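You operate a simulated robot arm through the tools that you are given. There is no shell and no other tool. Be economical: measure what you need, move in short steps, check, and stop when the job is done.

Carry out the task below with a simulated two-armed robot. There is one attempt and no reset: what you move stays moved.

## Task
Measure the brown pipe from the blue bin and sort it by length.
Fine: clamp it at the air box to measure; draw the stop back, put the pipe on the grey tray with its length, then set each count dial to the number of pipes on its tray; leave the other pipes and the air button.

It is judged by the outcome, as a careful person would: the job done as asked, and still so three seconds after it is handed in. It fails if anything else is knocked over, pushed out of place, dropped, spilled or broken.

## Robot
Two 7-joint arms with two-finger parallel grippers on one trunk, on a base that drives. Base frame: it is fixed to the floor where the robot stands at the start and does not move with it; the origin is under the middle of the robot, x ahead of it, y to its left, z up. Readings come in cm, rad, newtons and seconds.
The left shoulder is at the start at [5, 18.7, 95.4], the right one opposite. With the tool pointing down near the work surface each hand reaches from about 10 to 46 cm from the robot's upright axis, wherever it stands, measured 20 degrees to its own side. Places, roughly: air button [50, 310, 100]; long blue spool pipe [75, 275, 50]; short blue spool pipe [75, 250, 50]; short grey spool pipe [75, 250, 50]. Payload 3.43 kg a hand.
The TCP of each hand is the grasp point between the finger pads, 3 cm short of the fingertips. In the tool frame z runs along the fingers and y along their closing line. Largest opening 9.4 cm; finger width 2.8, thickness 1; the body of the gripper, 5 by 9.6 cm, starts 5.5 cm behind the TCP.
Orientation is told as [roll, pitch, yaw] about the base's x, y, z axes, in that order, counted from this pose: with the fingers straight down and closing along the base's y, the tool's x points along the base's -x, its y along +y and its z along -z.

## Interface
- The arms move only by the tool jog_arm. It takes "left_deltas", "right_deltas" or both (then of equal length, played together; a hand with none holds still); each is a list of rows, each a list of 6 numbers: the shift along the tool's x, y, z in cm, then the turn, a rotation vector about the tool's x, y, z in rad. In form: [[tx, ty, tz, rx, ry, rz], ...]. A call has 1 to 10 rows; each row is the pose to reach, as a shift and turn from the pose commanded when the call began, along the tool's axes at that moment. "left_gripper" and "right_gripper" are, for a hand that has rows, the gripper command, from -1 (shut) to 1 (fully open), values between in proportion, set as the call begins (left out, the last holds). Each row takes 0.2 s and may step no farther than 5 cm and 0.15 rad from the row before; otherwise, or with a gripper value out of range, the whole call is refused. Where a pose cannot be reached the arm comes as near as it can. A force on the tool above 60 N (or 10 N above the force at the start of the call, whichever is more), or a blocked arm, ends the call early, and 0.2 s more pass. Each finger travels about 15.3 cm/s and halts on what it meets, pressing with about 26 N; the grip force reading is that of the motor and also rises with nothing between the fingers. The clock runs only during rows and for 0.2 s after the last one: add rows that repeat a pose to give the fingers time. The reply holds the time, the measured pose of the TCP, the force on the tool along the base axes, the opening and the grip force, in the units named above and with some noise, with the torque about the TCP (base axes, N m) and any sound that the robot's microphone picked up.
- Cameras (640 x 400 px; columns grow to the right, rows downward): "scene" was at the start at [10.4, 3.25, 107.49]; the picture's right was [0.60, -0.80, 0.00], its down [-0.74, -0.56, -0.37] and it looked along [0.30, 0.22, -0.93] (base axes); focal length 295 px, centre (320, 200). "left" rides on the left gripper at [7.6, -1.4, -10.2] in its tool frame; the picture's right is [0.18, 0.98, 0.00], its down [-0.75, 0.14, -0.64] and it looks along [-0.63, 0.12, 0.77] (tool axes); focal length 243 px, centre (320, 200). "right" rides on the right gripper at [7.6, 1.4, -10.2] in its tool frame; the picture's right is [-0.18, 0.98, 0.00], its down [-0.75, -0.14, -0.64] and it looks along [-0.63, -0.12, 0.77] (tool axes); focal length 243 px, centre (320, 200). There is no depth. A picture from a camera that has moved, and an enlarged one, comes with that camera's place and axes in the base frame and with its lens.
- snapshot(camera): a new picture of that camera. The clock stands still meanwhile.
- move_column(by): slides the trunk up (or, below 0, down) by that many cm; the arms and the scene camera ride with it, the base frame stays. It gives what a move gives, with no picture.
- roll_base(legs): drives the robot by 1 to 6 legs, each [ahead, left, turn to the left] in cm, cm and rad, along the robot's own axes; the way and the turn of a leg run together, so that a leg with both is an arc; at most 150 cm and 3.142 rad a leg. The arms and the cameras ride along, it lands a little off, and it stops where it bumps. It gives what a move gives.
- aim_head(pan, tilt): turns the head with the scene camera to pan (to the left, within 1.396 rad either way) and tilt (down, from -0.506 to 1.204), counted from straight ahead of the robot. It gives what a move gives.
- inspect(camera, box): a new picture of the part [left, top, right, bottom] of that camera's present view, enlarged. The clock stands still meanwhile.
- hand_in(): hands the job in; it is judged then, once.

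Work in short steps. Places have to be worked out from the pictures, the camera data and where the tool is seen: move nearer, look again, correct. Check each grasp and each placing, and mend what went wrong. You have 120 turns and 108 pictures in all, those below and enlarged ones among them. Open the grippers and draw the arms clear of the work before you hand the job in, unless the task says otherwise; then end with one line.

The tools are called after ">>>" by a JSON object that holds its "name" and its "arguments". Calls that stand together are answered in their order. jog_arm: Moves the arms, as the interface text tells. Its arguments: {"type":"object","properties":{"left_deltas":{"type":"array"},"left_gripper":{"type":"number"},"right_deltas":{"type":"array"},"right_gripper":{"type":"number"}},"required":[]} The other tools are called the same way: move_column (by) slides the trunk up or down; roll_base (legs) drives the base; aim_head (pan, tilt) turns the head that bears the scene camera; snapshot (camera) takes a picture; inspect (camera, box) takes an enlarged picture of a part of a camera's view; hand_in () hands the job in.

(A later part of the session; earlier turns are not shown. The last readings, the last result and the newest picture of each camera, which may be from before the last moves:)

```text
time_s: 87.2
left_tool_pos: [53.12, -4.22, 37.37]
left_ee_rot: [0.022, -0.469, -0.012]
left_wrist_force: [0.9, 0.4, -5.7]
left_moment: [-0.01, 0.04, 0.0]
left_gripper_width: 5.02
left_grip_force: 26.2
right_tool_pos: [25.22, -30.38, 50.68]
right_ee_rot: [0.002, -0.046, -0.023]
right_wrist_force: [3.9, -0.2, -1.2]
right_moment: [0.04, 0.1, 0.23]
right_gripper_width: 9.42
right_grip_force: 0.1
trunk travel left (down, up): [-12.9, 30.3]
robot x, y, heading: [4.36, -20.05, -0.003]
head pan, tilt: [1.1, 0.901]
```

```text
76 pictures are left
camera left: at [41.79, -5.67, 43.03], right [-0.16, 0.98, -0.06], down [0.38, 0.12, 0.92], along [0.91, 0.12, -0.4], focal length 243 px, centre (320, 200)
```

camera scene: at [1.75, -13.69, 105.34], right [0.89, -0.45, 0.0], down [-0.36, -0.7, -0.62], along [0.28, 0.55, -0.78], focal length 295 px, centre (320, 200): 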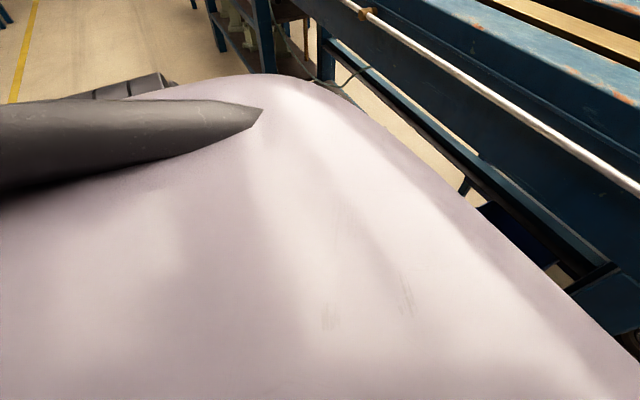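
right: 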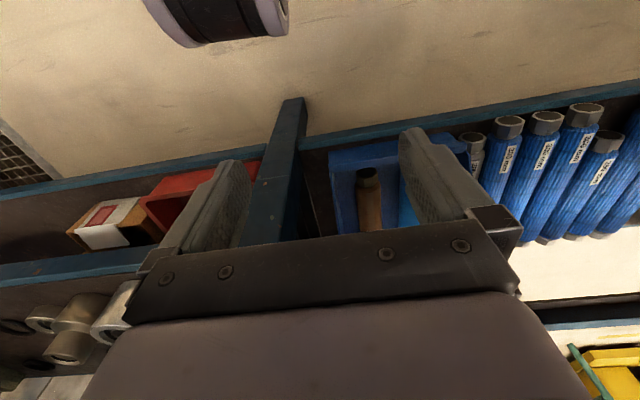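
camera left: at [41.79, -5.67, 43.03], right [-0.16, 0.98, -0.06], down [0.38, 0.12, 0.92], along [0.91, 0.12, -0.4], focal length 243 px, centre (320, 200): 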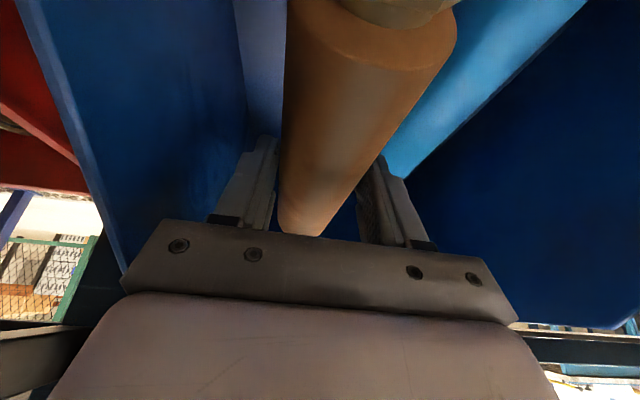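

Held, weight ~5.7 N and balanced. Lift 7 cm more, then back out.

>>> {"name": "jog_arm", "arguments": {"left_deltas": [[-1.1, 0, -2.1, 0, 0, 0], [-2.2, 0, -4.2, 0, 0, 0], [-3.2, 0, -6.2, 0, 0, 0], [-3.2, 0, -6.2, 0, 0, 0]]}}

>>> {"name": "snapshot", "arguments": {"camera": "left"}}

```text
time_s: 88.2
left_tool_pos: [53.46, -3.28, 44.32]
left_ee_rot: [0.04, -0.471, -0.018]
left_wrist_force: [0.3, 0.3, -6.0]
left_moment: [0.01, 0.08, 0.0]
left_gripper_width: 4.98
left_grip_force: 26.3
right_tool_pos: [25.18, -30.25, 50.63]
right_ee_rot: [0.004, -0.047, -0.023]
right_wrist_force: [3.4, 0.3, -0.4]
right_moment: [0.0, 0.06, 0.2]
right_gripper_width: 9.38
right_grip_force: 0.1
trunk travel left (down, up): [-12.9, 30.3]
robot x, y, heading: [4.66, -20.25, -0.005]
head pan, tilt: [1.1, 0.901]
```

```text
75 pictures are left
camera left: at [42.11, -4.87, 49.89], right [-0.16, 0.99, -0.05], down [0.38, 0.11, 0.92], along [0.91, 0.13, -0.39], focal length 243 px, centre (320, 200)
```

left: 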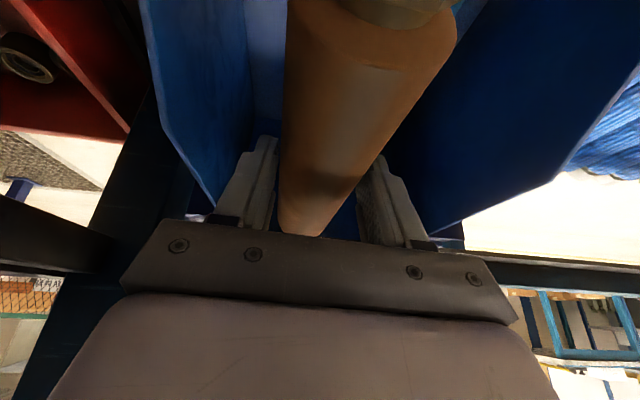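

It drifted 1 cm in y (arm near something), so I won't lift further; the pipe is clear of the rim. Back out 30 cm.

>>> {"name": "roll_base", "arguments": {"legs": [[-30, 0, 0]]}}

>>> {"name": "aim_head", "arguments": {"pan": 0.2, "tilt": 0.8}}

>>> {"name": "snapshot", "arguments": {"camera": "scene"}}

```text
time_s: 90.3
left_tool_pos: [23.48, -3.29, 44.16]
left_ee_rot: [0.037, -0.471, -0.019]
left_wrist_force: [0.1, -0.3, -6.3]
left_moment: [-0.03, 0.03, 0.01]
left_gripper_width: 4.74
left_grip_force: 25.8
right_tool_pos: [-4.81, -30.21, 50.69]
right_ee_rot: [0.004, -0.047, -0.028]
right_wrist_force: [3.4, 0.0, 0.1]
right_moment: [-0.08, 0.09, 0.2]
right_gripper_width: 9.4
right_grip_force: 0.0
trunk travel left (down, up): [-12.9, 30.3]
robot x, y, heading: [-25.51, -19.88, -0.008]
head pan, tilt: [1.1, 0.901]
```

```text
time_s: 91.5
left_tool_pos: [23.58, -3.19, 44.15]
left_ee_rot: [0.04, -0.469, -0.021]
left_wrist_force: [0.5, 0.3, -6.0]
left_moment: [-0.01, 0.06, -0.01]
left_gripper_width: 4.72
left_grip_force: 26.0
right_tool_pos: [-4.89, -30.29, 50.64]
right_ee_rot: [0.002, -0.047, -0.028]
right_wrist_force: [2.9, 0.4, -0.1]
right_moment: [0.01, 0.04, 0.14]
right_gripper_width: 9.37
right_grip_force: 0.1
trunk travel left (down, up): [-12.9, 30.3]
robot x, y, heading: [-25.32, -19.77, -0.01]
head pan, tilt: [0.201, 0.799]
```

```text
74 pictures are left
camera scene: at [-11.61, -18.74, 106.12], right [0.19, -0.98, 0.0], down [-0.7, -0.14, -0.7], along [0.68, 0.13, -0.72], focal length 295 px, centre (320, 200)
```

scene: 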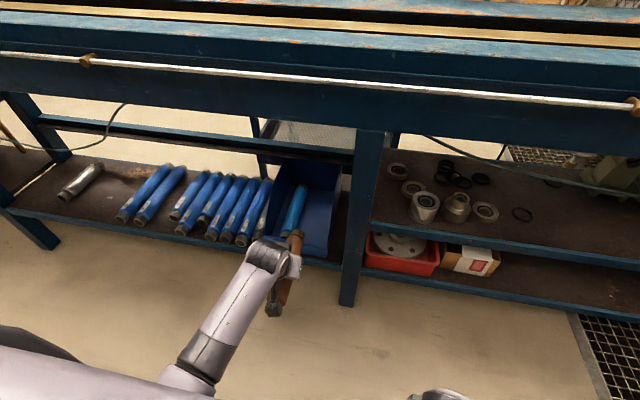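

The opening went from 5.0 to 4.72, so the pipe may have shifted in the grip. I'll look at it.

>>> {"name": "snapshot", "arguments": {"camera": "left"}}

>>> {"name": "inspect", "arguments": {"camera": "scene", "box": [220, 210, 360, 330]}}

```text
73 pictures are left
camera left: at [12.18, -4.76, 49.81], right [-0.16, 0.99, -0.05], down [0.38, 0.11, 0.92], along [0.91, 0.13, -0.39], focal length 243 px, centre (320, 200)
```

left: 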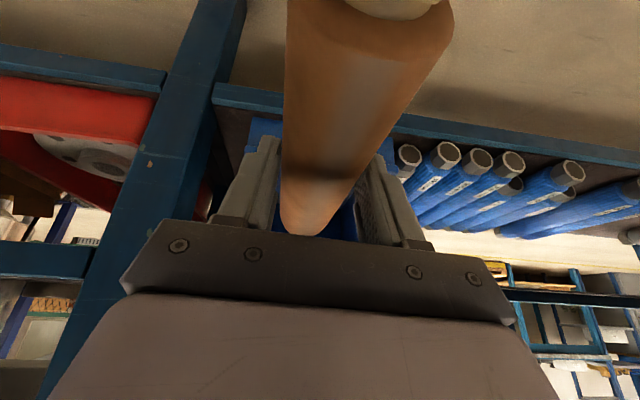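

```text
3.33 times, centred on (290, 270) of scene
camera zoom: at [-11.61, -18.74, 106.12], right [0.19, -0.98, 0.0], down [-0.7, -0.14, -0.7], along [0.68, 0.13, -0.72], focal length 982 px, centre (420, -33)
```

zoom: 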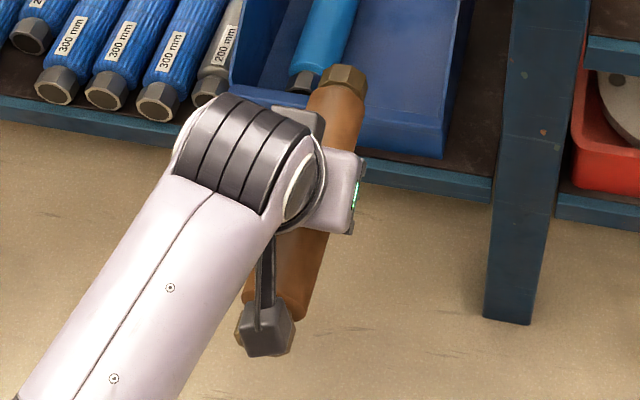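

The pipe still sits properly. I'll back off 10 cm more and yaw the hand −90° about vertical in steps, keeping the pipe level, so it lies along y.

>>> {"name": "roll_base", "arguments": {"legs": [[-15, 0, 0]]}}

>>> {"name": "move_column", "arguments": {"by": 15}}

>>> {"name": "jog_arm", "arguments": {"left_deltas": [[0.8, 0, -0.4, 0.064, 0, 0.125], [1.6, 0, -0.8, 0.127, 0, 0.249], [2.4, 0, -1.2, 0.191, 0, 0.374], [3.2, 0, -1.6, 0.254, 0, 0.499], [4.0, 0, -2.0, 0.318, 0, 0.624], [4.8, 0, -2.4, 0.381, 0, 0.748], [4.8, 0, -2.4, 0.381, 0, 0.748]]}}

>>> {"name": "snapshot", "arguments": {"camera": "scene"}}

```text
time_s: 92.8
left_tool_pos: [8.31, -2.87, 44.18]
left_ee_rot: [0.041, -0.471, -0.013]
left_wrist_force: [-0.5, -0.3, -6.8]
left_moment: [0.0, 0.04, -0.03]
left_gripper_width: 4.74
left_grip_force: 26.0
right_tool_pos: [-19.73, -30.05, 50.62]
right_ee_rot: [0.004, -0.047, -0.02]
right_wrist_force: [2.7, 0.5, 1.1]
right_moment: [-0.03, 0.06, 0.17]
right_gripper_width: 9.4
right_grip_force: 0.0
trunk travel left (down, up): [-12.9, 30.3]
robot x, y, heading: [-40.48, -20.03, -0.002]
head pan, tilt: [0.201, 0.799]
```

```text
time_s: 94.6
left_tool_pos: [8.39, -2.86, 59.09]
left_ee_rot: [0.04, -0.471, -0.014]
left_wrist_force: [-0.9, 0.2, -5.7]
left_moment: [-0.03, 0.04, -0.02]
left_gripper_width: 4.73
left_grip_force: 26.4
right_tool_pos: [-19.89, -29.99, 65.58]
right_ee_rot: [0.002, -0.046, -0.018]
right_wrist_force: [0.3, 0.3, -0.1]
right_moment: [0.01, 0.01, 0.02]
right_gripper_width: 9.39
right_grip_force: 0.1
trunk travel left (down, up): [-27.9, 15.3]
robot x, y, heading: [-40.47, -19.99, 0.002]
head pan, tilt: [0.201, 0.799]
```

```text
time_s: 96.2
left_tool_pos: [2.91, -2.79, 59.02]
left_ee_rot: [0.025, -0.445, -0.85]
left_wrist_force: [0.0, 0.0, -7.1]
left_moment: [0.01, 0.04, -0.02]
left_gripper_width: 4.59
left_grip_force: 25.9
right_tool_pos: [-19.71, -30.08, 65.65]
right_ee_rot: [0.001, -0.046, -0.019]
right_wrist_force: [0.4, 0.6, 0.6]
right_moment: [0.0, -0.01, -0.01]
right_gripper_width: 9.4
right_grip_force: 0.0
trunk travel left (down, up): [-27.9, 15.3]
robot x, y, heading: [-40.42, -20.09, -0.004]
head pan, tilt: [0.201, 0.799]
```

```text
71 pictures are left
camera scene: at [-26.68, -18.61, 121.12], right [0.2, -0.98, 0.0], down [-0.7, -0.14, -0.7], along [0.68, 0.14, -0.72], focal length 295 px, centre (320, 200)
```

scene: 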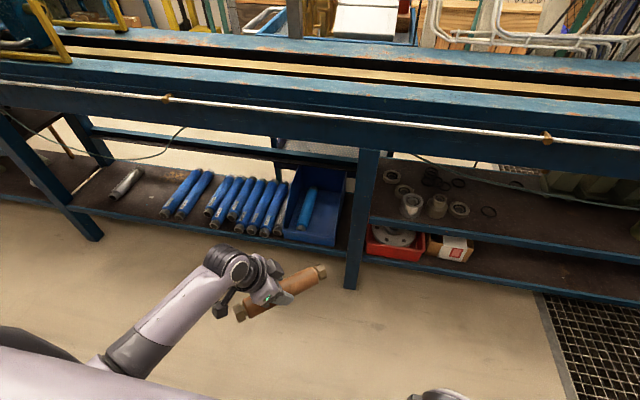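

Yaw works, but the opening shrank again to 4.59; check the slip closely.

>>> {"name": "inspect", "arguments": {"camera": "scene", "box": [190, 225, 350, 325]}}

>>> {"name": "snapshot", "arguments": {"camera": "left"}}

```text
4.00 times, centred on (270, 275) of scene
camera zoom: at [-26.68, -18.61, 121.12], right [0.2, -0.98, 0.0], down [-0.7, -0.14, -0.7], along [0.68, 0.14, -0.72], focal length 1178 px, centre (520, -100)
```

zoom: 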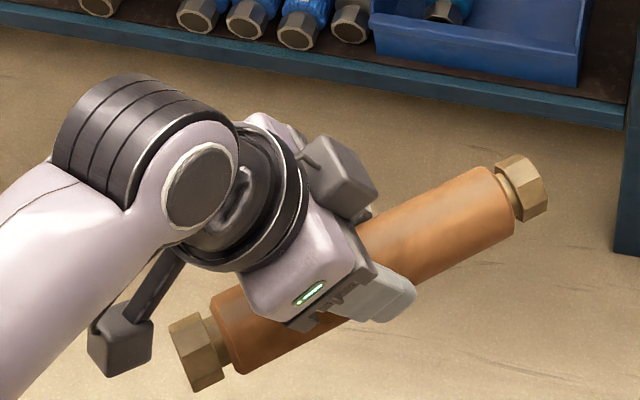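

```text
69 pictures are left
camera left: at [-5.65, 4.49, 65.1], right [0.62, 0.78, -0.06], down [0.36, -0.22, 0.91], along [0.7, -0.58, -0.42], focal length 243 px, centre (320, 200)
```

left: 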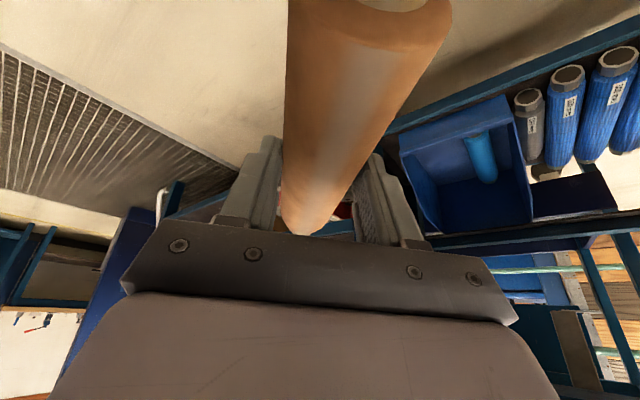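

The fingers wrap well past the pipe and its position in the wrist view is unchanged. I'll finish the yaw.

>>> {"name": "jog_arm", "arguments": {"left_deltas": [[0, 0, 0, 0.064, 0, 0.129], [0, 0, 0, 0.128, 0, 0.258], [0, 0, 0, 0.192, 0, 0.387], [0, 0, 0, 0.256, 0, 0.516], [0, 0, 0, 0.32, 0, 0.645], [0, 0, 0, 0.32, 0, 0.645]]}}

>>> {"name": "snapshot", "arguments": {"camera": "scene"}}

```text
time_s: 97.6
left_tool_pos: [3.07, -2.89, 59.05]
left_ee_rot: [0.008, -0.432, -1.561]
left_wrist_force: [0.1, 0.8, -6.0]
left_moment: [0.07, 0.0, 0.01]
left_gripper_width: 4.58
left_grip_force: 25.6
right_tool_pos: [-19.88, -30.09, 65.6]
right_ee_rot: [0.004, -0.047, -0.019]
right_wrist_force: [0.2, 0.6, -0.3]
right_moment: [-0.01, -0.01, -0.02]
right_gripper_width: 9.39
right_grip_force: 0.1
trunk travel left (down, up): [-27.9, 15.3]
robot x, y, heading: [-40.49, -20.2, 0.004]
head pan, tilt: [0.201, 0.799]
```

```text
68 pictures are left
camera scene: at [-26.68, -18.61, 121.12], right [0.2, -0.98, 0.0], down [-0.7, -0.14, -0.7], along [0.68, 0.14, -0.72], focal length 295 px, centre (320, 200)
```

scene: 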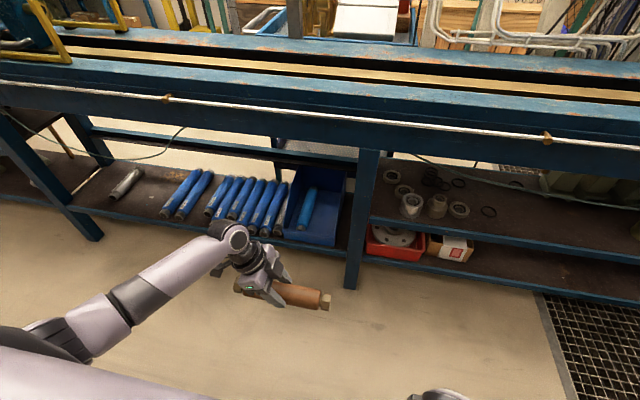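

Now the pipe lies along y. I'll raise the trunk and hand, then drive to the measuring table, staying well back.

>>> {"name": "move_column", "arguments": {"by": 15}}

>>> {"name": "jog_arm", "arguments": {"left_deltas": [[-1.9, 0, -4.1, 0, 0, 0], [-3.8, 0, -8.2, 0, 0, 0], [-5.7, 0, -12.3, 0, 0, 0], [-7.6, 0, -16.4, 0, 0, 0], [-9.5, 0, -20.5, 0, 0, 0], [-11.4, 0, -24.6, 0, 0, 0], [-12.6, 0, -27.3, 0, 0, 0], [-12.6, 0, -27.3, 0, 0, 0]], "right_deltas": [[0, 0, -4, 0, 0, 0], [0, 0, -8, 0, 0, 0], [0, 0, -12, 0, 0, 0], [0, 0, -16, 0, 0, 0], [0, 0, -20, 0, 0, 0], [0, 0, -24, 0, 0, 0], [0, 0, -24, 0, 0, 0], [0, 0, -24, 0, 0, 0]]}}

>>> {"name": "roll_base", "arguments": {"legs": [[0, 150, 0], [0, 148, 0]]}}

>>> {"name": "aim_head", "arguments": {"pan": 0.1, "tilt": 0.7}}

>>> {"name": "snapshot", "arguments": {"camera": "scene"}}

```text
time_s: 99.3
left_tool_pos: [3.08, -3.04, 74.16]
left_ee_rot: [0.01, -0.433, -1.558]
left_wrist_force: [-1.2, -0.1, -5.3]
left_moment: [-0.04, 0.01, 0.02]
left_gripper_width: 4.6
left_grip_force: 26.0
right_tool_pos: [-19.8, -29.96, 80.55]
right_ee_rot: [0.005, -0.048, -0.019]
right_wrist_force: [0.1, 0.5, -0.7]
right_moment: [0.0, -0.01, 0.01]
right_gripper_width: 9.39
right_grip_force: 0.1
trunk travel left (down, up): [-42.9, 0.3]
robot x, y, heading: [-40.55, -20.17, 0.0]
head pan, tilt: [0.201, 0.799]
```

```text
time_s: 100.0
left_tool_pos: [2.96, -3.04, 83.71]
left_ee_rot: [0.007, -0.43, -1.558]
left_wrist_force: [0.1, 0.9, -5.9]
left_moment: [0.09, 0.02, -0.02]
left_gripper_width: 4.59
left_grip_force: 26.4
right_tool_pos: [-19.64, -30.72, 88.57]
right_ee_rot: [-0.033, -0.062, -0.039]
right_wrist_force: [1.6, -4.1, -15.6]
right_moment: [-0.01, -0.98, 0.25]
right_gripper_width: 9.4
right_grip_force: 0.1
trunk travel left (down, up): [-42.9, 0.3]
robot x, y, heading: [-40.14, -20.12, -0.002]
head pan, tilt: [0.201, 0.799]
stopped in row 3 (right hand): the force on the tool passed its limit at 132 N (the readings are from after the stop); the commanded pose is now the measured one
```

```text
time_s: 126.3
left_tool_pos: [-2.59, 300.51, 83.92]
left_ee_rot: [0.007, -0.433, -1.493]
left_wrist_force: [-0.5, 0.8, -6.2]
left_moment: [0.03, -0.05, -0.03]
left_gripper_width: 4.55
left_grip_force: 26.1
right_tool_pos: [-23.48, 271.31, 88.6]
right_ee_rot: [-0.032, -0.063, 0.025]
right_wrist_force: [0.3, 0.0, -38.9]
right_moment: [-0.98, -3.42, 0.03]
right_gripper_width: 9.39
right_grip_force: 0.2
trunk travel left (down, up): [-42.9, 0.3]
robot x, y, heading: [-45.02, 280.5, 0.066]
head pan, tilt: [0.201, 0.799]
```

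```text
time_s: 127.0
left_tool_pos: [-2.47, 300.43, 83.82]
left_ee_rot: [0.01, -0.431, -1.495]
left_wrist_force: [0.9, -0.6, -5.7]
left_moment: [0.03, 0.0, 0.0]
left_gripper_width: 4.58
left_grip_force: 26.0
right_tool_pos: [-23.53, 271.27, 88.46]
right_ee_rot: [-0.032, -0.063, 0.022]
right_wrist_force: [-1.3, 0.1, -8.6]
right_moment: [-0.41, -1.03, -0.06]
right_gripper_width: 9.41
right_grip_force: 0.2
trunk travel left (down, up): [-42.9, 0.3]
robot x, y, heading: [-44.92, 280.56, 0.068]
head pan, tilt: [0.099, 0.7]
```

```text
67 pictures are left
camera scene: at [-30.72, 282.16, 136.94], right [0.16, -0.99, 0.0], down [-0.64, -0.11, -0.76], along [0.75, 0.12, -0.64], focal length 295 px, centre (320, 200)
```

scene: 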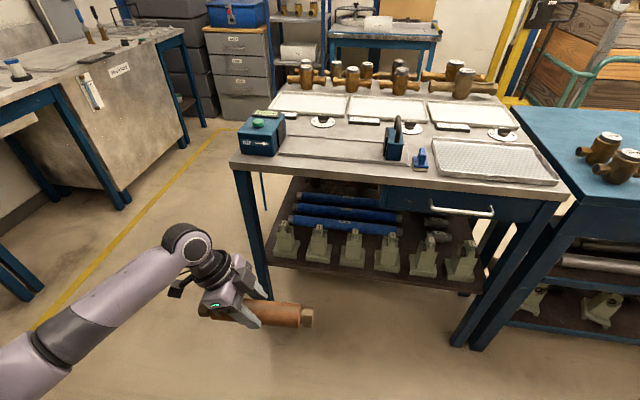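

The right hand is pressed on the robot's own body; I'll move it forward, and raise the left hand to z≈108, and correct heading.

>>> {"name": "jog_arm", "arguments": {"left_deltas": [[-1.9, 0, -4.1, 0, 0, 0], [-3.8, 0, -8.2, 0, 0, 0], [-5.7, 0, -12.3, 0, 0, 0], [-7.6, 0, -16.4, 0, 0, 0], [-9.5, 0, -20.5, 0, 0, 0], [-10.1, 0, -21.9, 0, 0, 0]], "right_deltas": [[-4, 0, 0, 0, 0, 0], [-8, 0, 0, 0, 0, 0], [-12, 0, 0, 0, 0, 0], [-13, 0, -4, 0, 0, 0], [-13, 0, -8, 0, 0, 0], [-13, 0, -12, 0.03, 0.06, 0]]}}

>>> {"name": "roll_base", "arguments": {"legs": [[0, 0, -0.067]]}}

>>> {"name": "snapshot", "arguments": {"camera": "scene"}}

```text
time_s: 128.3
left_tool_pos: [-2.8, 300.38, 107.6]
left_ee_rot: [0.008, -0.431, -1.493]
left_wrist_force: [0.5, -0.3, -5.7]
left_moment: [-0.01, 0.02, -0.02]
left_gripper_width: 4.59
left_grip_force: 25.8
right_tool_pos: [-11.45, 272.38, 101.01]
right_ee_rot: [-0.063, -0.002, 0.019]
right_wrist_force: [-0.9, 0.8, 0.0]
right_moment: [0.03, 0.02, -0.01]
right_gripper_width: 9.42
right_grip_force: 0.2
trunk travel left (down, up): [-42.9, 0.3]
robot x, y, heading: [-44.74, 280.47, 0.064]
head pan, tilt: [0.099, 0.7]
```

```text
time_s: 129.2
left_tool_pos: [-1.63, 297.44, 107.69]
left_ee_rot: [0.009, -0.432, -1.563]
left_wrist_force: [0.0, 0.2, -6.1]
left_moment: [0.02, 0.0, 0.01]
left_gripper_width: 4.57
left_grip_force: 25.2
right_tool_pos: [-11.98, 270.1, 101.04]
right_ee_rot: [-0.06, -0.003, -0.045]
right_wrist_force: [0.0, 0.8, -1.0]
right_moment: [0.01, -0.02, 0.0]
right_gripper_width: 9.4
right_grip_force: 0.0
trunk travel left (down, up): [-42.9, 0.3]
robot x, y, heading: [-45.11, 280.49, -0.005]
head pan, tilt: [0.099, 0.7]
```

```text
66 pictures are left
camera scene: at [-30.63, 281.16, 136.95], right [0.1, -1.0, 0.0], down [-0.64, -0.06, -0.76], along [0.76, 0.07, -0.64], focal length 295 px, centre (320, 200)
```

scene: 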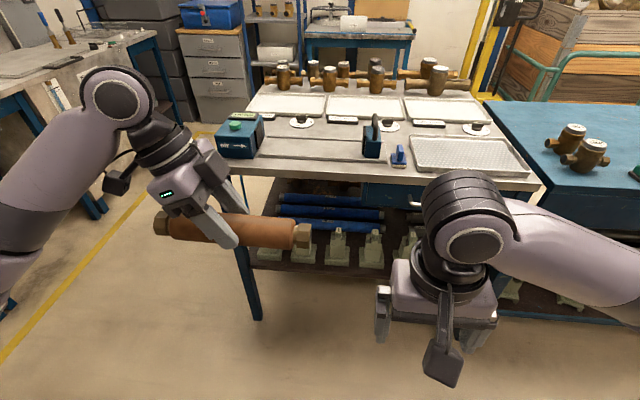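

Clear. I'll drive ahead 40 cm with the pipe above table height, fixing the right wrist roll, then look.

>>> {"name": "jog_arm", "arguments": {"right_deltas": [[0, 0, -1, -0.06, 0, 0], [0, 0, -1, -0.06, 0, 0.04]]}}

>>> {"name": "roll_base", "arguments": {"legs": [[40, -3, 0]]}}

>>> {"name": "aim_head", "arguments": {"pan": 0.2, "tilt": 0.75}}

>>> {"name": "snapshot", "arguments": {"camera": "scene"}}

>>> {"name": "snapshot", "arguments": {"camera": "right"}}

```text
time_s: 129.8
left_tool_pos: [-1.47, 297.52, 107.59]
left_ee_rot: [0.007, -0.432, -1.56]
left_wrist_force: [0.1, 0.3, -5.9]
left_moment: [0.02, 0.03, -0.02]
left_gripper_width: 4.6
left_grip_force: 25.6
right_tool_pos: [-11.92, 270.13, 102.05]
right_ee_rot: [0.001, -0.004, -0.085]
right_wrist_force: [0.2, -0.1, 0.6]
right_moment: [-0.03, 0.04, -0.01]
right_gripper_width: 9.39
right_grip_force: 0.1
trunk travel left (down, up): [-42.9, 0.3]
robot x, y, heading: [-45.05, 280.77, -0.004]
head pan, tilt: [0.099, 0.7]
```

```text
time_s: 132.3
left_tool_pos: [37.45, 294.12, 107.65]
left_ee_rot: [0.007, -0.432, -1.563]
left_wrist_force: [-0.4, 0.4, -6.2]
left_moment: [0.05, 0.01, 0.02]
left_gripper_width: 4.58
left_grip_force: 25.9
right_tool_pos: [27.05, 266.88, 102.03]
right_ee_rot: [-0.002, -0.004, -0.088]
right_wrist_force: [-0.4, 0.4, 0.1]
right_moment: [-0.01, 0.0, -0.02]
right_gripper_width: 9.38
right_grip_force: 0.1
trunk travel left (down, up): [-42.9, 0.3]
robot x, y, heading: [-5.83, 276.89, -0.004]
head pan, tilt: [0.099, 0.7]
```

```text
time_s: 132.9
left_tool_pos: [37.39, 294.13, 107.61]
left_ee_rot: [0.007, -0.432, -1.565]
left_wrist_force: [-0.1, -0.4, -5.7]
left_moment: [0.06, -0.02, 0.01]
left_gripper_width: 4.59
left_grip_force: 26.0
right_tool_pos: [26.98, 266.94, 102.06]
right_ee_rot: [-0.001, -0.003, -0.087]
right_wrist_force: [0.5, -0.6, 0.4]
right_moment: [-0.01, 0.0, -0.02]
right_gripper_width: 9.4
right_grip_force: 0.0
trunk travel left (down, up): [-42.9, 0.3]
robot x, y, heading: [-5.93, 277.38, -0.006]
head pan, tilt: [0.201, 0.75]
```

```text
65 pictures are left
camera scene: at [8.02, 278.76, 136.53], right [0.19, -0.98, 0.0], down [-0.67, -0.13, -0.73], along [0.72, 0.14, -0.68], focal length 295 px, centre (320, 200)
```

scene: 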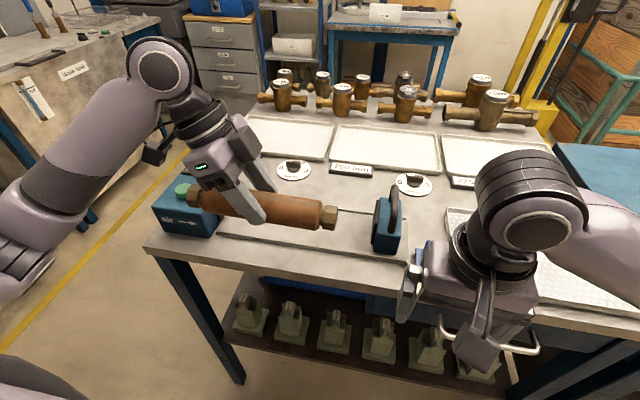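

```text
64 pictures are left
camera right: at [19.4, 268.9, 112.17], right [0.27, 0.96, 0.0], down [0.74, -0.21, 0.65], along [0.62, -0.17, -0.76], focal length 243 px, centre (320, 200)
```

right: 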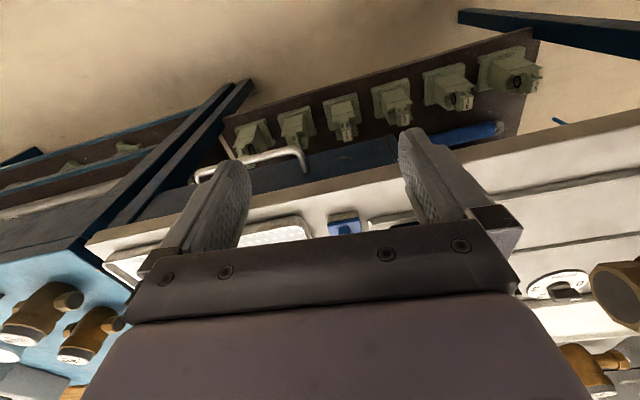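

I'll zoom to measure box, rail and stop positions relative to the pipe.

>>> {"name": "inspect", "arguments": {"camera": "scene", "box": [140, 140, 440, 280]}}

```text
2.13 times, centred on (290, 210) of scene
camera zoom: at [8.02, 278.76, 136.53], right [0.19, -0.98, 0.0], down [-0.67, -0.13, -0.73], along [0.72, 0.14, -0.68], focal length 628 px, centre (384, 179)
```

zoom: 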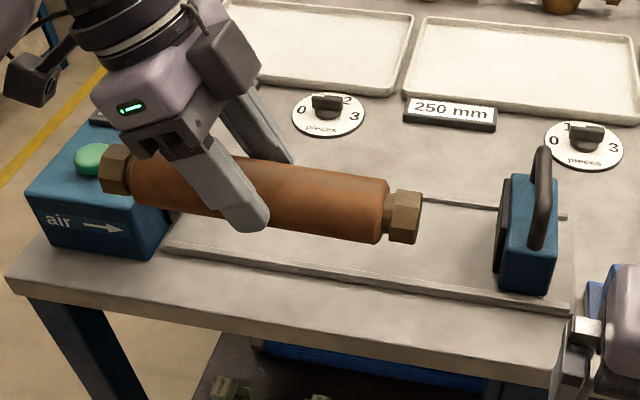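

Estimates: box face y≈308.2, stop y≈277, channel centre x≈49.5; pipe spans y 282–304, length ≈22.3. I'll drive ahead 7 cm, then re-measure.

>>> {"name": "roll_base", "arguments": {"legs": [[7, 0.8, 0.005]]}}

>>> {"name": "jog_arm", "arguments": {"left_deltas": [[0, 2.5, 0, 0, 0, 0], [0, 5, 0, 0, 0, 0], [1.7, 5, 3.6, 0, 0, 0], [3.4, 5, 7.3, 0, 0, 0], [3.4, 5, 7.3, 0, 0, 0]], "right_deltas": [[0, 0, 0, 0, 0, -0.04], [0, 0, 0, 0, 0, -0.085], [0, 0, 0, 0, 0, -0.085], [0, 0, 0, 0, 0, -0.085], [0, 0, 0, 0, 0, -0.085]]}}

>>> {"name": "aim_head", "arguments": {"pan": 0.2, "tilt": 0.85}}

>>> {"name": "inspect", "arguments": {"camera": "scene", "box": [120, 100, 440, 300]}}

```text
time_s: 133.9
left_tool_pos: [44.43, 295.05, 107.55]
left_ee_rot: [0.008, -0.432, -1.559]
left_wrist_force: [0.0, 0.6, -6.2]
left_moment: [0.02, 0.02, -0.05]
left_gripper_width: 4.6
left_grip_force: 26.5
right_tool_pos: [34.13, 267.85, 102.01]
right_ee_rot: [-0.001, -0.003, -0.081]
right_wrist_force: [1.8, 0.5, -0.4]
right_moment: [-0.01, 0.03, -0.04]
right_gripper_width: 9.39
right_grip_force: 0.1
trunk travel left (down, up): [-42.9, 0.3]
robot x, y, heading: [0.75, 278.07, -0.002]
head pan, tilt: [0.201, 0.75]
```

```text
time_s: 135.2
left_tool_pos: [49.66, 295.24, 99.66]
left_ee_rot: [0.01, -0.431, -1.558]
left_wrist_force: [0.2, 0.0, -7.2]
left_moment: [0.04, 0.01, 0.02]
left_gripper_width: 4.58
left_grip_force: 25.8
right_tool_pos: [34.11, 267.85, 101.99]
right_ee_rot: [-0.002, -0.004, 0.004]
right_wrist_force: [-0.1, -1.3, 0.4]
right_moment: [0.01, 0.0, -0.02]
right_gripper_width: 9.4
right_grip_force: 0.0
trunk travel left (down, up): [-42.9, 0.3]
robot x, y, heading: [1.11, 278.56, -0.003]
head pan, tilt: [0.201, 0.75]
```

```text
time_s: 135.8
left_tool_pos: [49.66, 295.16, 99.76]
left_ee_rot: [0.006, -0.43, -1.557]
left_wrist_force: [-0.3, -1.0, -6.8]
left_moment: [0.05, 0.0, -0.02]
left_gripper_width: 4.59
left_grip_force: 25.8
right_tool_pos: [34.2, 267.95, 102.12]
right_ee_rot: [-0.001, -0.003, 0.004]
right_wrist_force: [0.2, 1.0, 0.2]
right_moment: [-0.04, -0.04, 0.03]
right_gripper_width: 9.41
right_grip_force: 0.0
trunk travel left (down, up): [-42.9, 0.3]
robot x, y, heading: [1.09, 278.05, -0.001]
head pan, tilt: [0.201, 0.85]
```

```text
2.00 times, centred on (280, 200) of scene
camera zoom: at [14.56, 279.51, 135.72], right [0.2, -0.98, 0.0], down [-0.74, -0.15, -0.66], along [0.65, 0.13, -0.75], focal length 589 px, centre (400, 200)
```

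zoom: 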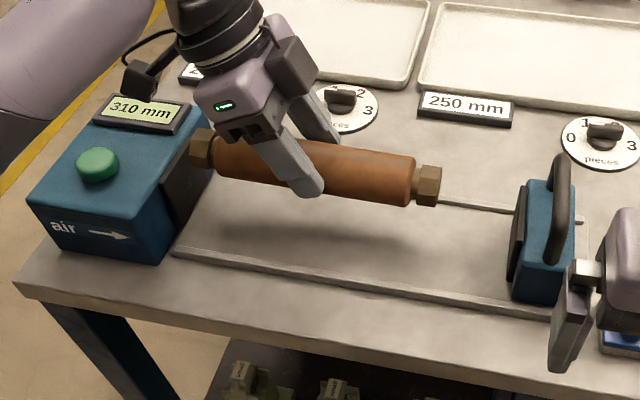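

The pipe is over the channel centre (x≈49.4), ends y 284–305.8. Lower 5 cm, then small steps until contact.

>>> {"name": "jog_arm", "arguments": {"left_deltas": [[0.9, -0.1, 1.9, 0, 0, 0], [1.7, -0.3, 3.7, 0, 0, 0], [2.1, -0.3, 4.6, 0, 0, 0], [2.1, -0.3, 4.6, 0, 0, 0]]}}

>>> {"name": "inspect", "arguments": {"camera": "scene", "box": [120, 100, 440, 300]}}

```text
time_s: 136.8
left_tool_pos: [49.33, 295.26, 94.79]
left_ee_rot: [0.017, -0.435, -1.561]
left_wrist_force: [3.6, -0.6, 10.6]
left_moment: [0.01, 0.65, -0.19]
left_gripper_width: 4.51
left_grip_force: 23.4
right_tool_pos: [33.97, 267.79, 102.23]
right_ee_rot: [-0.003, -0.005, 0.003]
right_wrist_force: [-0.2, -0.6, -0.6]
right_moment: [0.0, 0.02, -0.02]
right_gripper_width: 9.4
right_grip_force: 0.1
trunk travel left (down, up): [-42.9, 0.3]
robot x, y, heading: [1.38, 278.35, 0.001]
head pan, tilt: [0.201, 0.85]
```

```text
2.00 times, centred on (280, 200) of scene
camera zoom: at [14.43, 279.47, 135.77], right [0.2, -0.98, 0.0], down [-0.74, -0.15, -0.66], along [0.65, 0.13, -0.75], focal length 589 px, centre (400, 200)
```

zoom: 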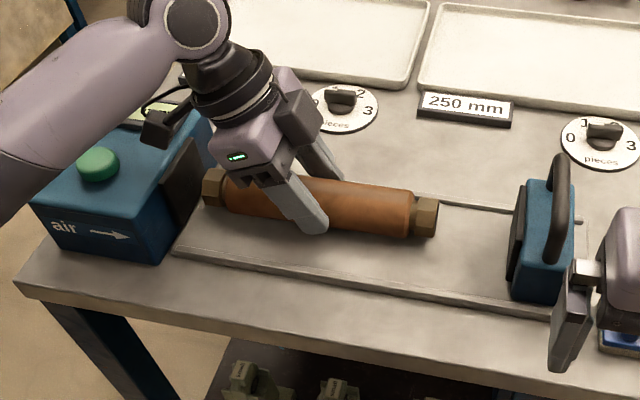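

Contact made (pressing ~16 N). Release by opening moderately, then check.

>>> {"name": "jog_arm", "arguments": {"left_deltas": [[-0.1, 0, -0.2, 0, 0, 0], [-0.1, 0, -0.2, 0, 0, 0], [-0.1, 0, -0.2, 0, 0, 0]], "left_gripper": 0.5}}

>>> {"name": "jog_arm", "arguments": {"left_deltas": [[-1.7, 0, -3.6, 0, 0, 0], [-3.4, 0, -7.2, 0, 0, 0], [-4.5, 0, -10, 0, 0, 0], [-4.5, 0, -10, 0, 0, 0]]}}

>>> {"name": "inspect", "arguments": {"camera": "scene", "box": [120, 100, 440, 300]}}

```text
time_s: 137.6
left_tool_pos: [49.27, 295.12, 94.73]
left_ee_rot: [0.008, -0.431, -1.559]
left_wrist_force: [-0.8, 0.0, 1.2]
left_moment: [0.0, 0.0, 0.01]
left_gripper_width: 7.05
left_grip_force: 0.1
right_tool_pos: [34.05, 267.76, 102.06]
right_ee_rot: [-0.001, -0.004, 0.001]
right_wrist_force: [-0.3, 0.9, 0.3]
right_moment: [0.0, -0.03, 0.0]
right_gripper_width: 9.42
right_grip_force: 0.0
trunk travel left (down, up): [-42.9, 0.3]
robot x, y, heading: [1.05, 277.99, 0.004]
head pan, tilt: [0.201, 0.85]
```

```text
time_s: 138.6
left_tool_pos: [48.88, 295.38, 105.59]
left_ee_rot: [0.008, -0.43, -1.558]
left_wrist_force: [-0.7, -0.9, 0.5]
left_moment: [-0.01, 0.03, -0.03]
left_gripper_width: 7.05
left_grip_force: 0.1
right_tool_pos: [34.2, 267.88, 102.17]
right_ee_rot: [-0.001, -0.004, 0.004]
right_wrist_force: [0.0, -0.2, 0.1]
right_moment: [0.01, 0.03, 0.01]
right_gripper_width: 9.4
right_grip_force: 0.0
trunk travel left (down, up): [-42.9, 0.3]
robot x, y, heading: [1.34, 278.05, -0.001]
head pan, tilt: [0.201, 0.85]
```

```text
2.00 times, centred on (280, 200) of scene
camera zoom: at [14.51, 279.5, 135.73], right [0.2, -0.98, 0.0], down [-0.74, -0.15, -0.66], along [0.65, 0.13, -0.75], focal length 589 px, centre (400, 200)
```

zoom: 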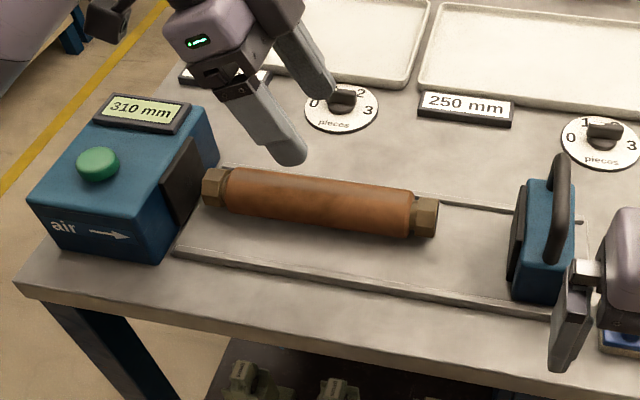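

The pipe lies freely in the channel. Now look closely at the stop and its handle.

>>> {"name": "aim_head", "arguments": {"pan": -0.15, "tilt": 0.85}}

>>> {"name": "inspect", "arguments": {"camera": "scene", "box": [220, 100, 460, 250]}}

>>> {"name": "snapshot", "arguments": {"camera": "right"}}

```text
time_s: 139.4
left_tool_pos: [48.95, 295.33, 105.59]
left_ee_rot: [0.009, -0.431, -1.559]
left_wrist_force: [0.6, 0.3, 0.3]
left_moment: [0.01, 0.01, -0.02]
left_gripper_width: 7.08
left_grip_force: 0.1
right_tool_pos: [34.15, 267.84, 102.14]
right_ee_rot: [-0.003, -0.003, 0.0]
right_wrist_force: [-1.4, 0.3, -0.7]
right_moment: [-0.01, -0.03, 0.01]
right_gripper_width: 9.41
right_grip_force: 0.1
trunk travel left (down, up): [-42.9, 0.3]
robot x, y, heading: [1.01, 278.48, -0.003]
head pan, tilt: [-0.15, 0.85]
```

```text
2.67 times, centred on (340, 175) of scene
camera zoom: at [14.58, 276.77, 135.73], right [-0.15, -0.99, 0.0], down [-0.74, 0.11, -0.66], along [0.65, -0.1, -0.75], focal length 786 px, centre (267, 267)
```

zoom: 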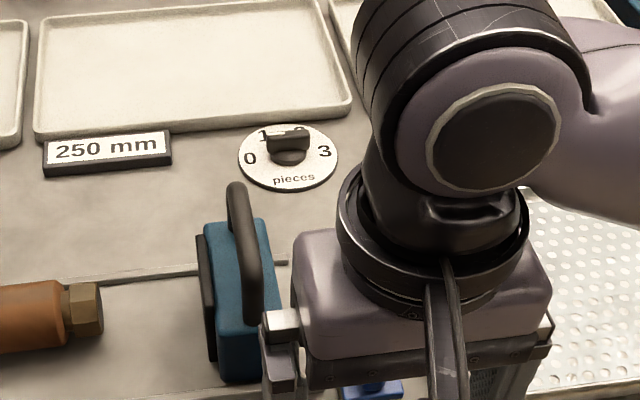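

```text
58 pictures are left
camera right: at [26.32, 269.16, 112.24], right [0.18, 0.98, 0.0], down [0.75, -0.14, 0.65], along [0.63, -0.12, -0.76], focal length 243 px, centre (320, 200)
```

right: 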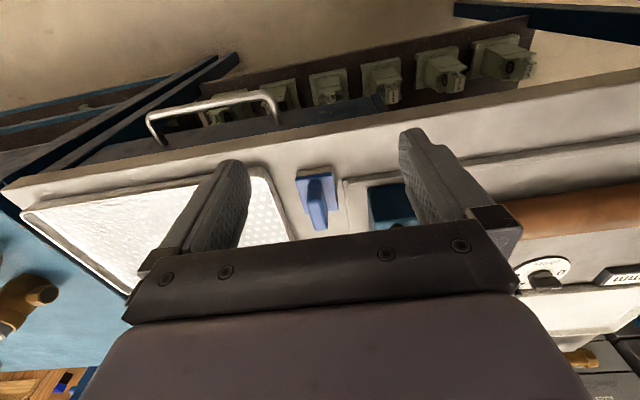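

The handle is an arch in the x–z plane above the stop. I'll shift the right hand right and up to see it better.

>>> {"name": "jog_arm", "arguments": {"right_deltas": [[0, -4, -2, 0, 0, 0], [0, -8, -5, 0, 0, 0], [0, -10, -8, 0, 0, 0]]}}

>>> {"name": "inspect", "arguments": {"camera": "scene", "box": [230, 110, 390, 210]}}

>>> {"name": "snapshot", "arguments": {"camera": "right"}}

```text
time_s: 140.2
left_tool_pos: [48.94, 295.29, 105.55]
left_ee_rot: [0.01, -0.431, -1.559]
left_wrist_force: [0.1, 0.2, -1.0]
left_moment: [-0.04, 0.01, 0.02]
left_gripper_width: 7.03
left_grip_force: 0.1
right_tool_pos: [33.77, 258.04, 110.38]
right_ee_rot: [-0.002, -0.003, 0.005]
right_wrist_force: [0.4, 0.0, 0.7]
right_moment: [-0.02, 0.0, -0.01]
right_gripper_width: 9.42
right_grip_force: 0.0
trunk travel left (down, up): [-42.9, 0.3]
robot x, y, heading: [1.34, 277.96, 0.001]
head pan, tilt: [-0.15, 0.85]
```

```text
4.00 times, centred on (310, 160) of scene
camera zoom: at [14.55, 276.76, 135.73], right [-0.15, -0.99, 0.0], down [-0.74, 0.11, -0.66], along [0.65, -0.1, -0.75], focal length 1178 px, centre (360, 360)
```

zoom: 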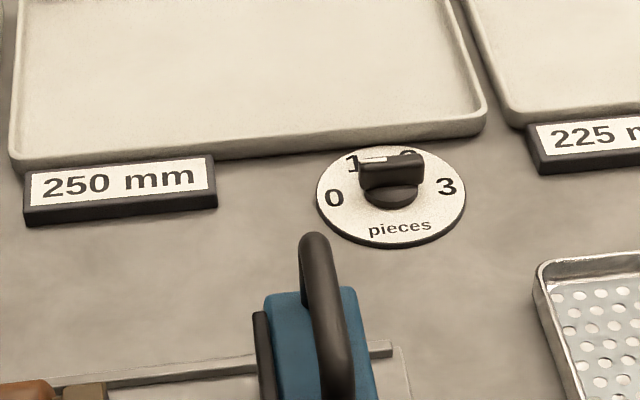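

```text
56 pictures are left
camera right: at [26.04, 259.34, 120.54], right [0.18, 0.98, 0.0], down [0.75, -0.14, 0.65], along [0.63, -0.12, -0.76], focal length 243 px, centre (320, 200)
```

right: 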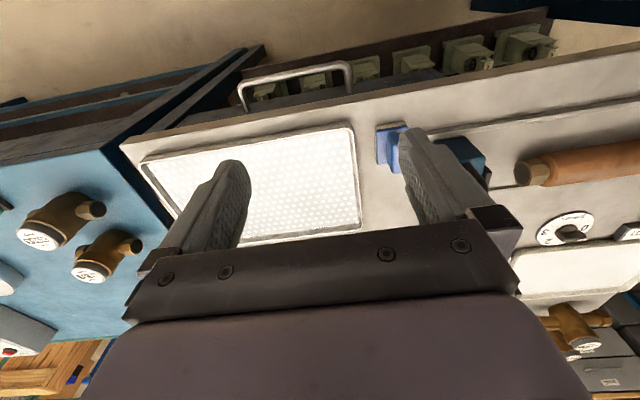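

Now a zoom on the whole stop.

>>> {"name": "inspect", "arguments": {"camera": "scene", "box": [230, 150, 390, 250]}}

```text
4.00 times, centred on (310, 200) of scene
camera zoom: at [14.55, 276.76, 135.73], right [-0.15, -0.99, 0.0], down [-0.74, 0.11, -0.66], along [0.65, -0.1, -0.75], focal length 1178 px, centre (360, 200)
```

zoom: 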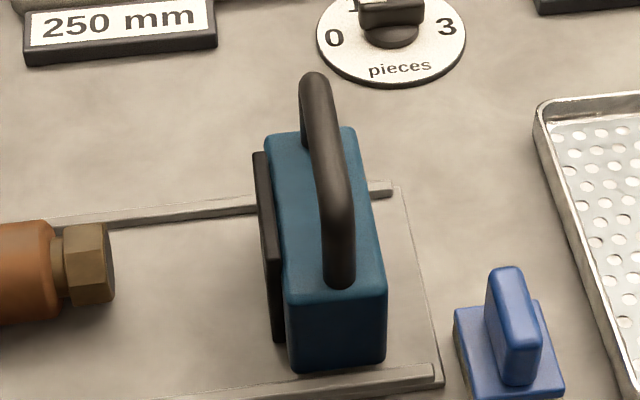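

Stop block: y 271–275 plus pad, top z≈95.7; handle bar at y≈273, x 45–52, top z≈100.5. I'll bring the right hand over it and down to TCP z≈100, raising the left hand slightly.

>>> {"name": "jog_arm", "arguments": {"right_deltas": [[-3, 3, 0, 0, 0, 0], [-6, 6, 0, 0, 0, 0], [-9, 9, 0, 0, 0, 0], [-12, 12, 0, 0, 0, 0], [-14.7, 15, 0, 0, 0, 0], [-14.7, 15, 4, 0, 0, 0], [-14.7, 15, 4, 0, 0, 0]], "left_deltas": [[-0.8, 0, -1.8, 0, 0, 0], [-1.7, 0, -3.6, 0, 0, 0], [-1.7, 0, -3.6, 0, 0, 0], [-1.7, 0, -3.6, 0, 0, 0], [-1.7, 0, -3.6, 0, 0, 0], [-1.7, 0, -3.6, 0, 0, 0], [-1.7, 0, -3.6, 0, 0, 0]]}}

>>> {"name": "snapshot", "arguments": {"camera": "right"}}

>>> {"name": "inspect", "arguments": {"camera": "scene", "box": [200, 100, 440, 250]}}

```text
time_s: 141.8
left_tool_pos: [48.8, 295.3, 109.56]
left_ee_rot: [0.009, -0.432, -1.559]
left_wrist_force: [-0.1, -0.6, 0.0]
left_moment: [0.04, 0.01, -0.02]
left_gripper_width: 7.04
left_grip_force: 0.1
right_tool_pos: [48.72, 272.93, 106.51]
right_ee_rot: [-0.002, -0.005, 0.004]
right_wrist_force: [-0.8, -0.3, -0.1]
right_moment: [0.03, -0.01, 0.0]
right_gripper_width: 9.43
right_grip_force: 0.0
trunk travel left (down, up): [-42.9, 0.3]
robot x, y, heading: [0.78, 277.9, 0.001]
head pan, tilt: [-0.15, 0.85]
```

```text
54 pictures are left
camera right: at [40.97, 274.1, 116.55], right [0.18, 0.98, 0.0], down [0.75, -0.14, 0.65], along [0.64, -0.12, -0.76], focal length 243 px, centre (320, 200)
```

right: 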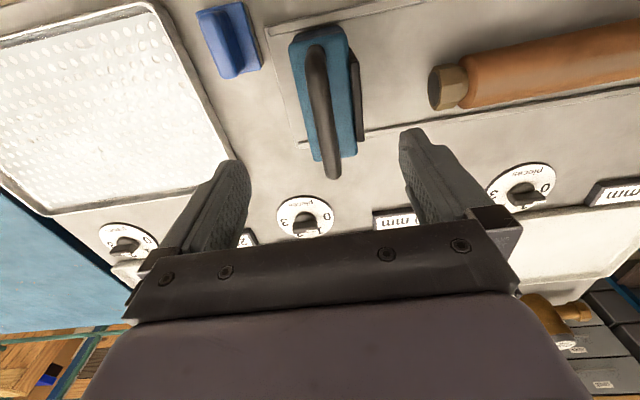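

```text
2.67 times, centred on (320, 175) of scene
camera zoom: at [14.57, 276.79, 135.73], right [-0.15, -0.99, 0.0], down [-0.74, 0.11, -0.66], along [0.65, -0.1, -0.75], focal length 786 px, centre (320, 267)
```

zoom: 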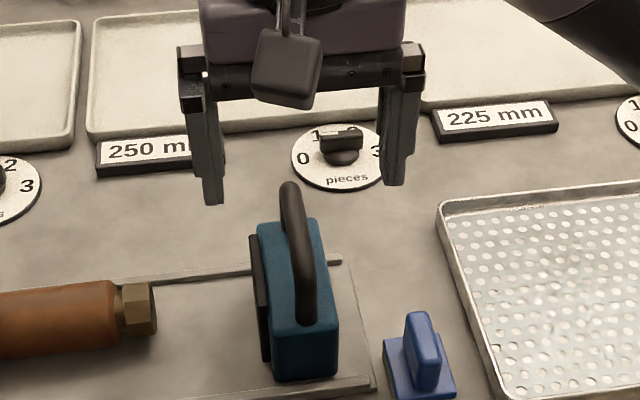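

Alignment is good. Lower to TCP z≈100.1 and close on the handle.

>>> {"name": "jog_arm", "arguments": {"right_deltas": [[0.5, 0.2, 3, 0, 0, 0], [0.5, 0.2, 6.3, 0, 0, 0], [0.5, 0.2, 6.3, 0, 0, 0]]}}

>>> {"name": "jog_arm", "arguments": {"right_deltas": [[0, 0, 0, 0, 0, 0], [0, 0, 0, 0, 0, 0], [0, 0, 0, 0, 0, 0], [0, 0, 0, 0, 0, 0]], "right_gripper": -1}}

>>> {"name": "snapshot", "arguments": {"camera": "right"}}

```text
time_s: 142.7
left_tool_pos: [48.82, 295.22, 109.53]
left_ee_rot: [0.009, -0.43, -1.559]
left_wrist_force: [0.3, -0.9, -0.5]
left_moment: [-0.01, -0.04, -0.01]
left_gripper_width: 7.02
left_grip_force: 0.1
right_tool_pos: [48.43, 273.01, 99.63]
right_ee_rot: [-0.001, -0.006, 0.003]
right_wrist_force: [-0.4, 0.5, -0.5]
right_moment: [0.0, 0.0, -0.02]
right_gripper_width: 9.38
right_grip_force: 0.0
trunk travel left (down, up): [-42.9, 0.3]
robot x, y, heading: [1.09, 277.93, 0.0]
head pan, tilt: [-0.15, 0.85]
```

```text
time_s: 143.7
left_tool_pos: [48.82, 295.76, 109.36]
left_ee_rot: [0.007, -0.436, -1.558]
left_wrist_force: [0.4, 0.3, -0.2]
left_moment: [0.0, 0.04, -0.04]
left_gripper_width: 7.05
left_grip_force: 0.0
right_tool_pos: [48.39, 274.37, 99.75]
right_ee_rot: [0.015, -0.007, 0.012]
right_wrist_force: [2.3, 46.9, -11.1]
right_moment: [1.82, 0.28, -1.38]
right_gripper_width: 3.86
right_grip_force: 44.8
trunk travel left (down, up): [-42.9, 0.3]
robot x, y, heading: [0.92, 277.95, -0.001]
head pan, tilt: [-0.15, 0.85]
```

```text
52 pictures are left
camera right: at [40.6, 275.37, 109.85], right [0.17, 0.98, 0.02], down [0.75, -0.14, 0.64], along [0.64, -0.1, -0.76], focal length 243 px, centre (320, 200)
```

right: 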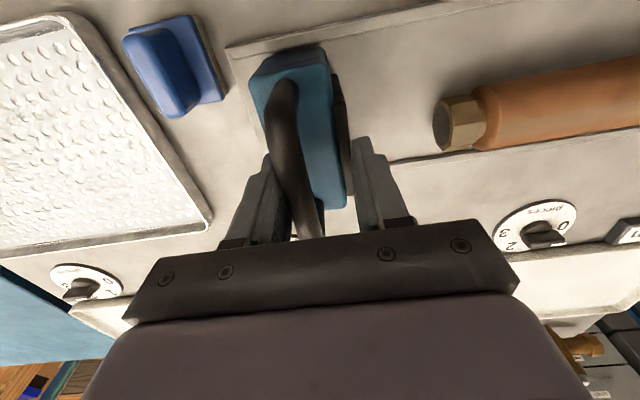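

The left finger caught the stop's pad plate rather than the handle. Open, raise 1.6 cm and re-close on the handle only.

>>> {"name": "jog_arm", "arguments": {"right_deltas": [[0, 0, 0, 0, 0, 0], [0, 0, 0, 0, 0, 0], [0, -0.7, -1.6, -0.015, 0, 0], [0, -0.7, -1.6, -0.015, 0, 0]], "right_gripper": 0.6}}

>>> {"name": "snapshot", "arguments": {"camera": "right"}}

>>> {"name": "inspect", "arguments": {"camera": "scene", "box": [200, 110, 440, 260]}}

```text
time_s: 144.7
left_tool_pos: [48.84, 295.44, 109.61]
left_ee_rot: [0.009, -0.43, -1.56]
left_wrist_force: [-1.5, -0.1, -0.1]
left_moment: [-0.02, -0.04, 0.01]
left_gripper_width: 7.07
left_grip_force: 0.0
right_tool_pos: [48.33, 272.47, 101.31]
right_ee_rot: [0.014, -0.003, 0.002]
right_wrist_force: [0.2, 0.7, -0.2]
right_moment: [0.02, -0.02, 0.0]
right_gripper_width: 7.53
right_grip_force: 0.0
trunk travel left (down, up): [-42.9, 0.3]
robot x, y, heading: [0.95, 278.24, 0.004]
head pan, tilt: [-0.15, 0.85]
```

```text
51 pictures are left
camera right: at [40.48, 273.54, 111.47], right [0.18, 0.98, 0.01], down [0.75, -0.15, 0.64], along [0.63, -0.11, -0.77], focal length 243 px, centre (320, 200)
```

right: 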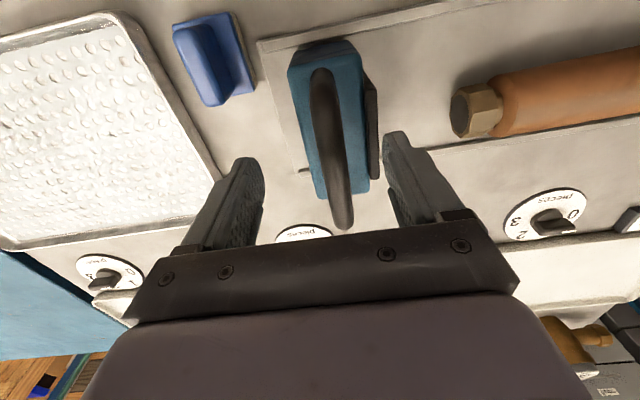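

```text
2.67 times, centred on (320, 185) of scene
camera zoom: at [14.58, 276.76, 135.73], right [-0.15, -0.99, 0.0], down [-0.74, 0.11, -0.66], along [0.65, -0.1, -0.75], focal length 786 px, centre (320, 240)
```

zoom: 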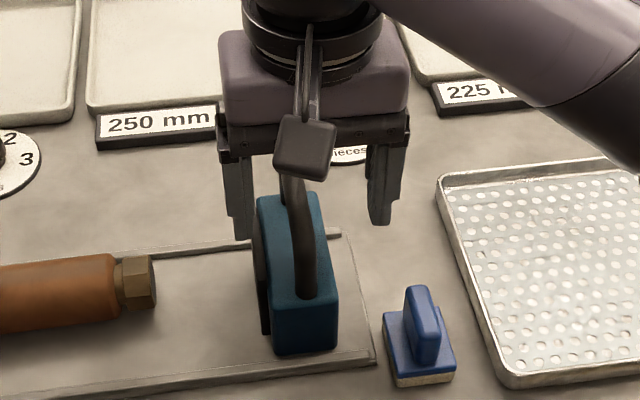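

Center on the handle (+0.5 y) and close.

>>> {"name": "jog_arm", "arguments": {"right_deltas": [[0, 0.5, 0, 0, 0, 0], [0, 0.5, 0, 0, 0, 0], [0, 0.5, 0, 0, 0, 0], [0, 0.5, 0, 0, 0, 0], [0, 0.5, 0, 0, 0, 0]], "right_gripper": -1}}

>>> {"name": "snapshot", "arguments": {"camera": "right"}}

```text
time_s: 145.8
left_tool_pos: [48.81, 295.6, 109.6]
left_ee_rot: [0.008, -0.434, -1.557]
left_wrist_force: [0.1, 0.0, -0.8]
left_moment: [-0.01, -0.02, 0.0]
left_gripper_width: 7.05
left_grip_force: 0.0
right_tool_pos: [48.38, 273.28, 101.39]
right_ee_rot: [0.016, -0.006, 0.003]
right_wrist_force: [2.3, 16.7, 5.9]
right_moment: [0.18, 0.18, -0.59]
right_gripper_width: 1.39
right_grip_force: 44.7
trunk travel left (down, up): [-42.9, 0.3]
robot x, y, heading: [1.2, 278.07, -0.001]
head pan, tilt: [-0.15, 0.85]
```

```text
49 pictures are left
camera right: at [40.44, 274.42, 111.52], right [0.18, 0.98, 0.02], down [0.75, -0.15, 0.64], along [0.64, -0.1, -0.76], focal length 243 px, centre (320, 200)
```

right: 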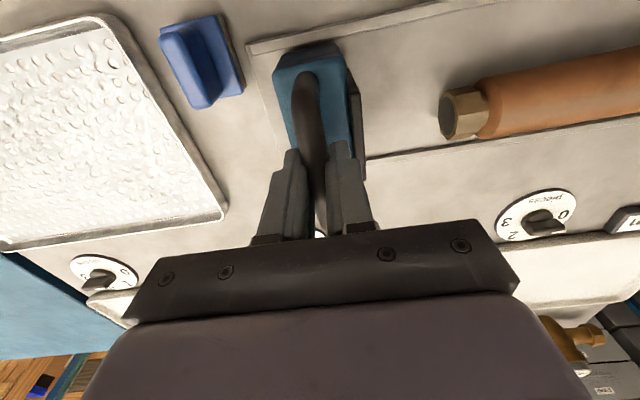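

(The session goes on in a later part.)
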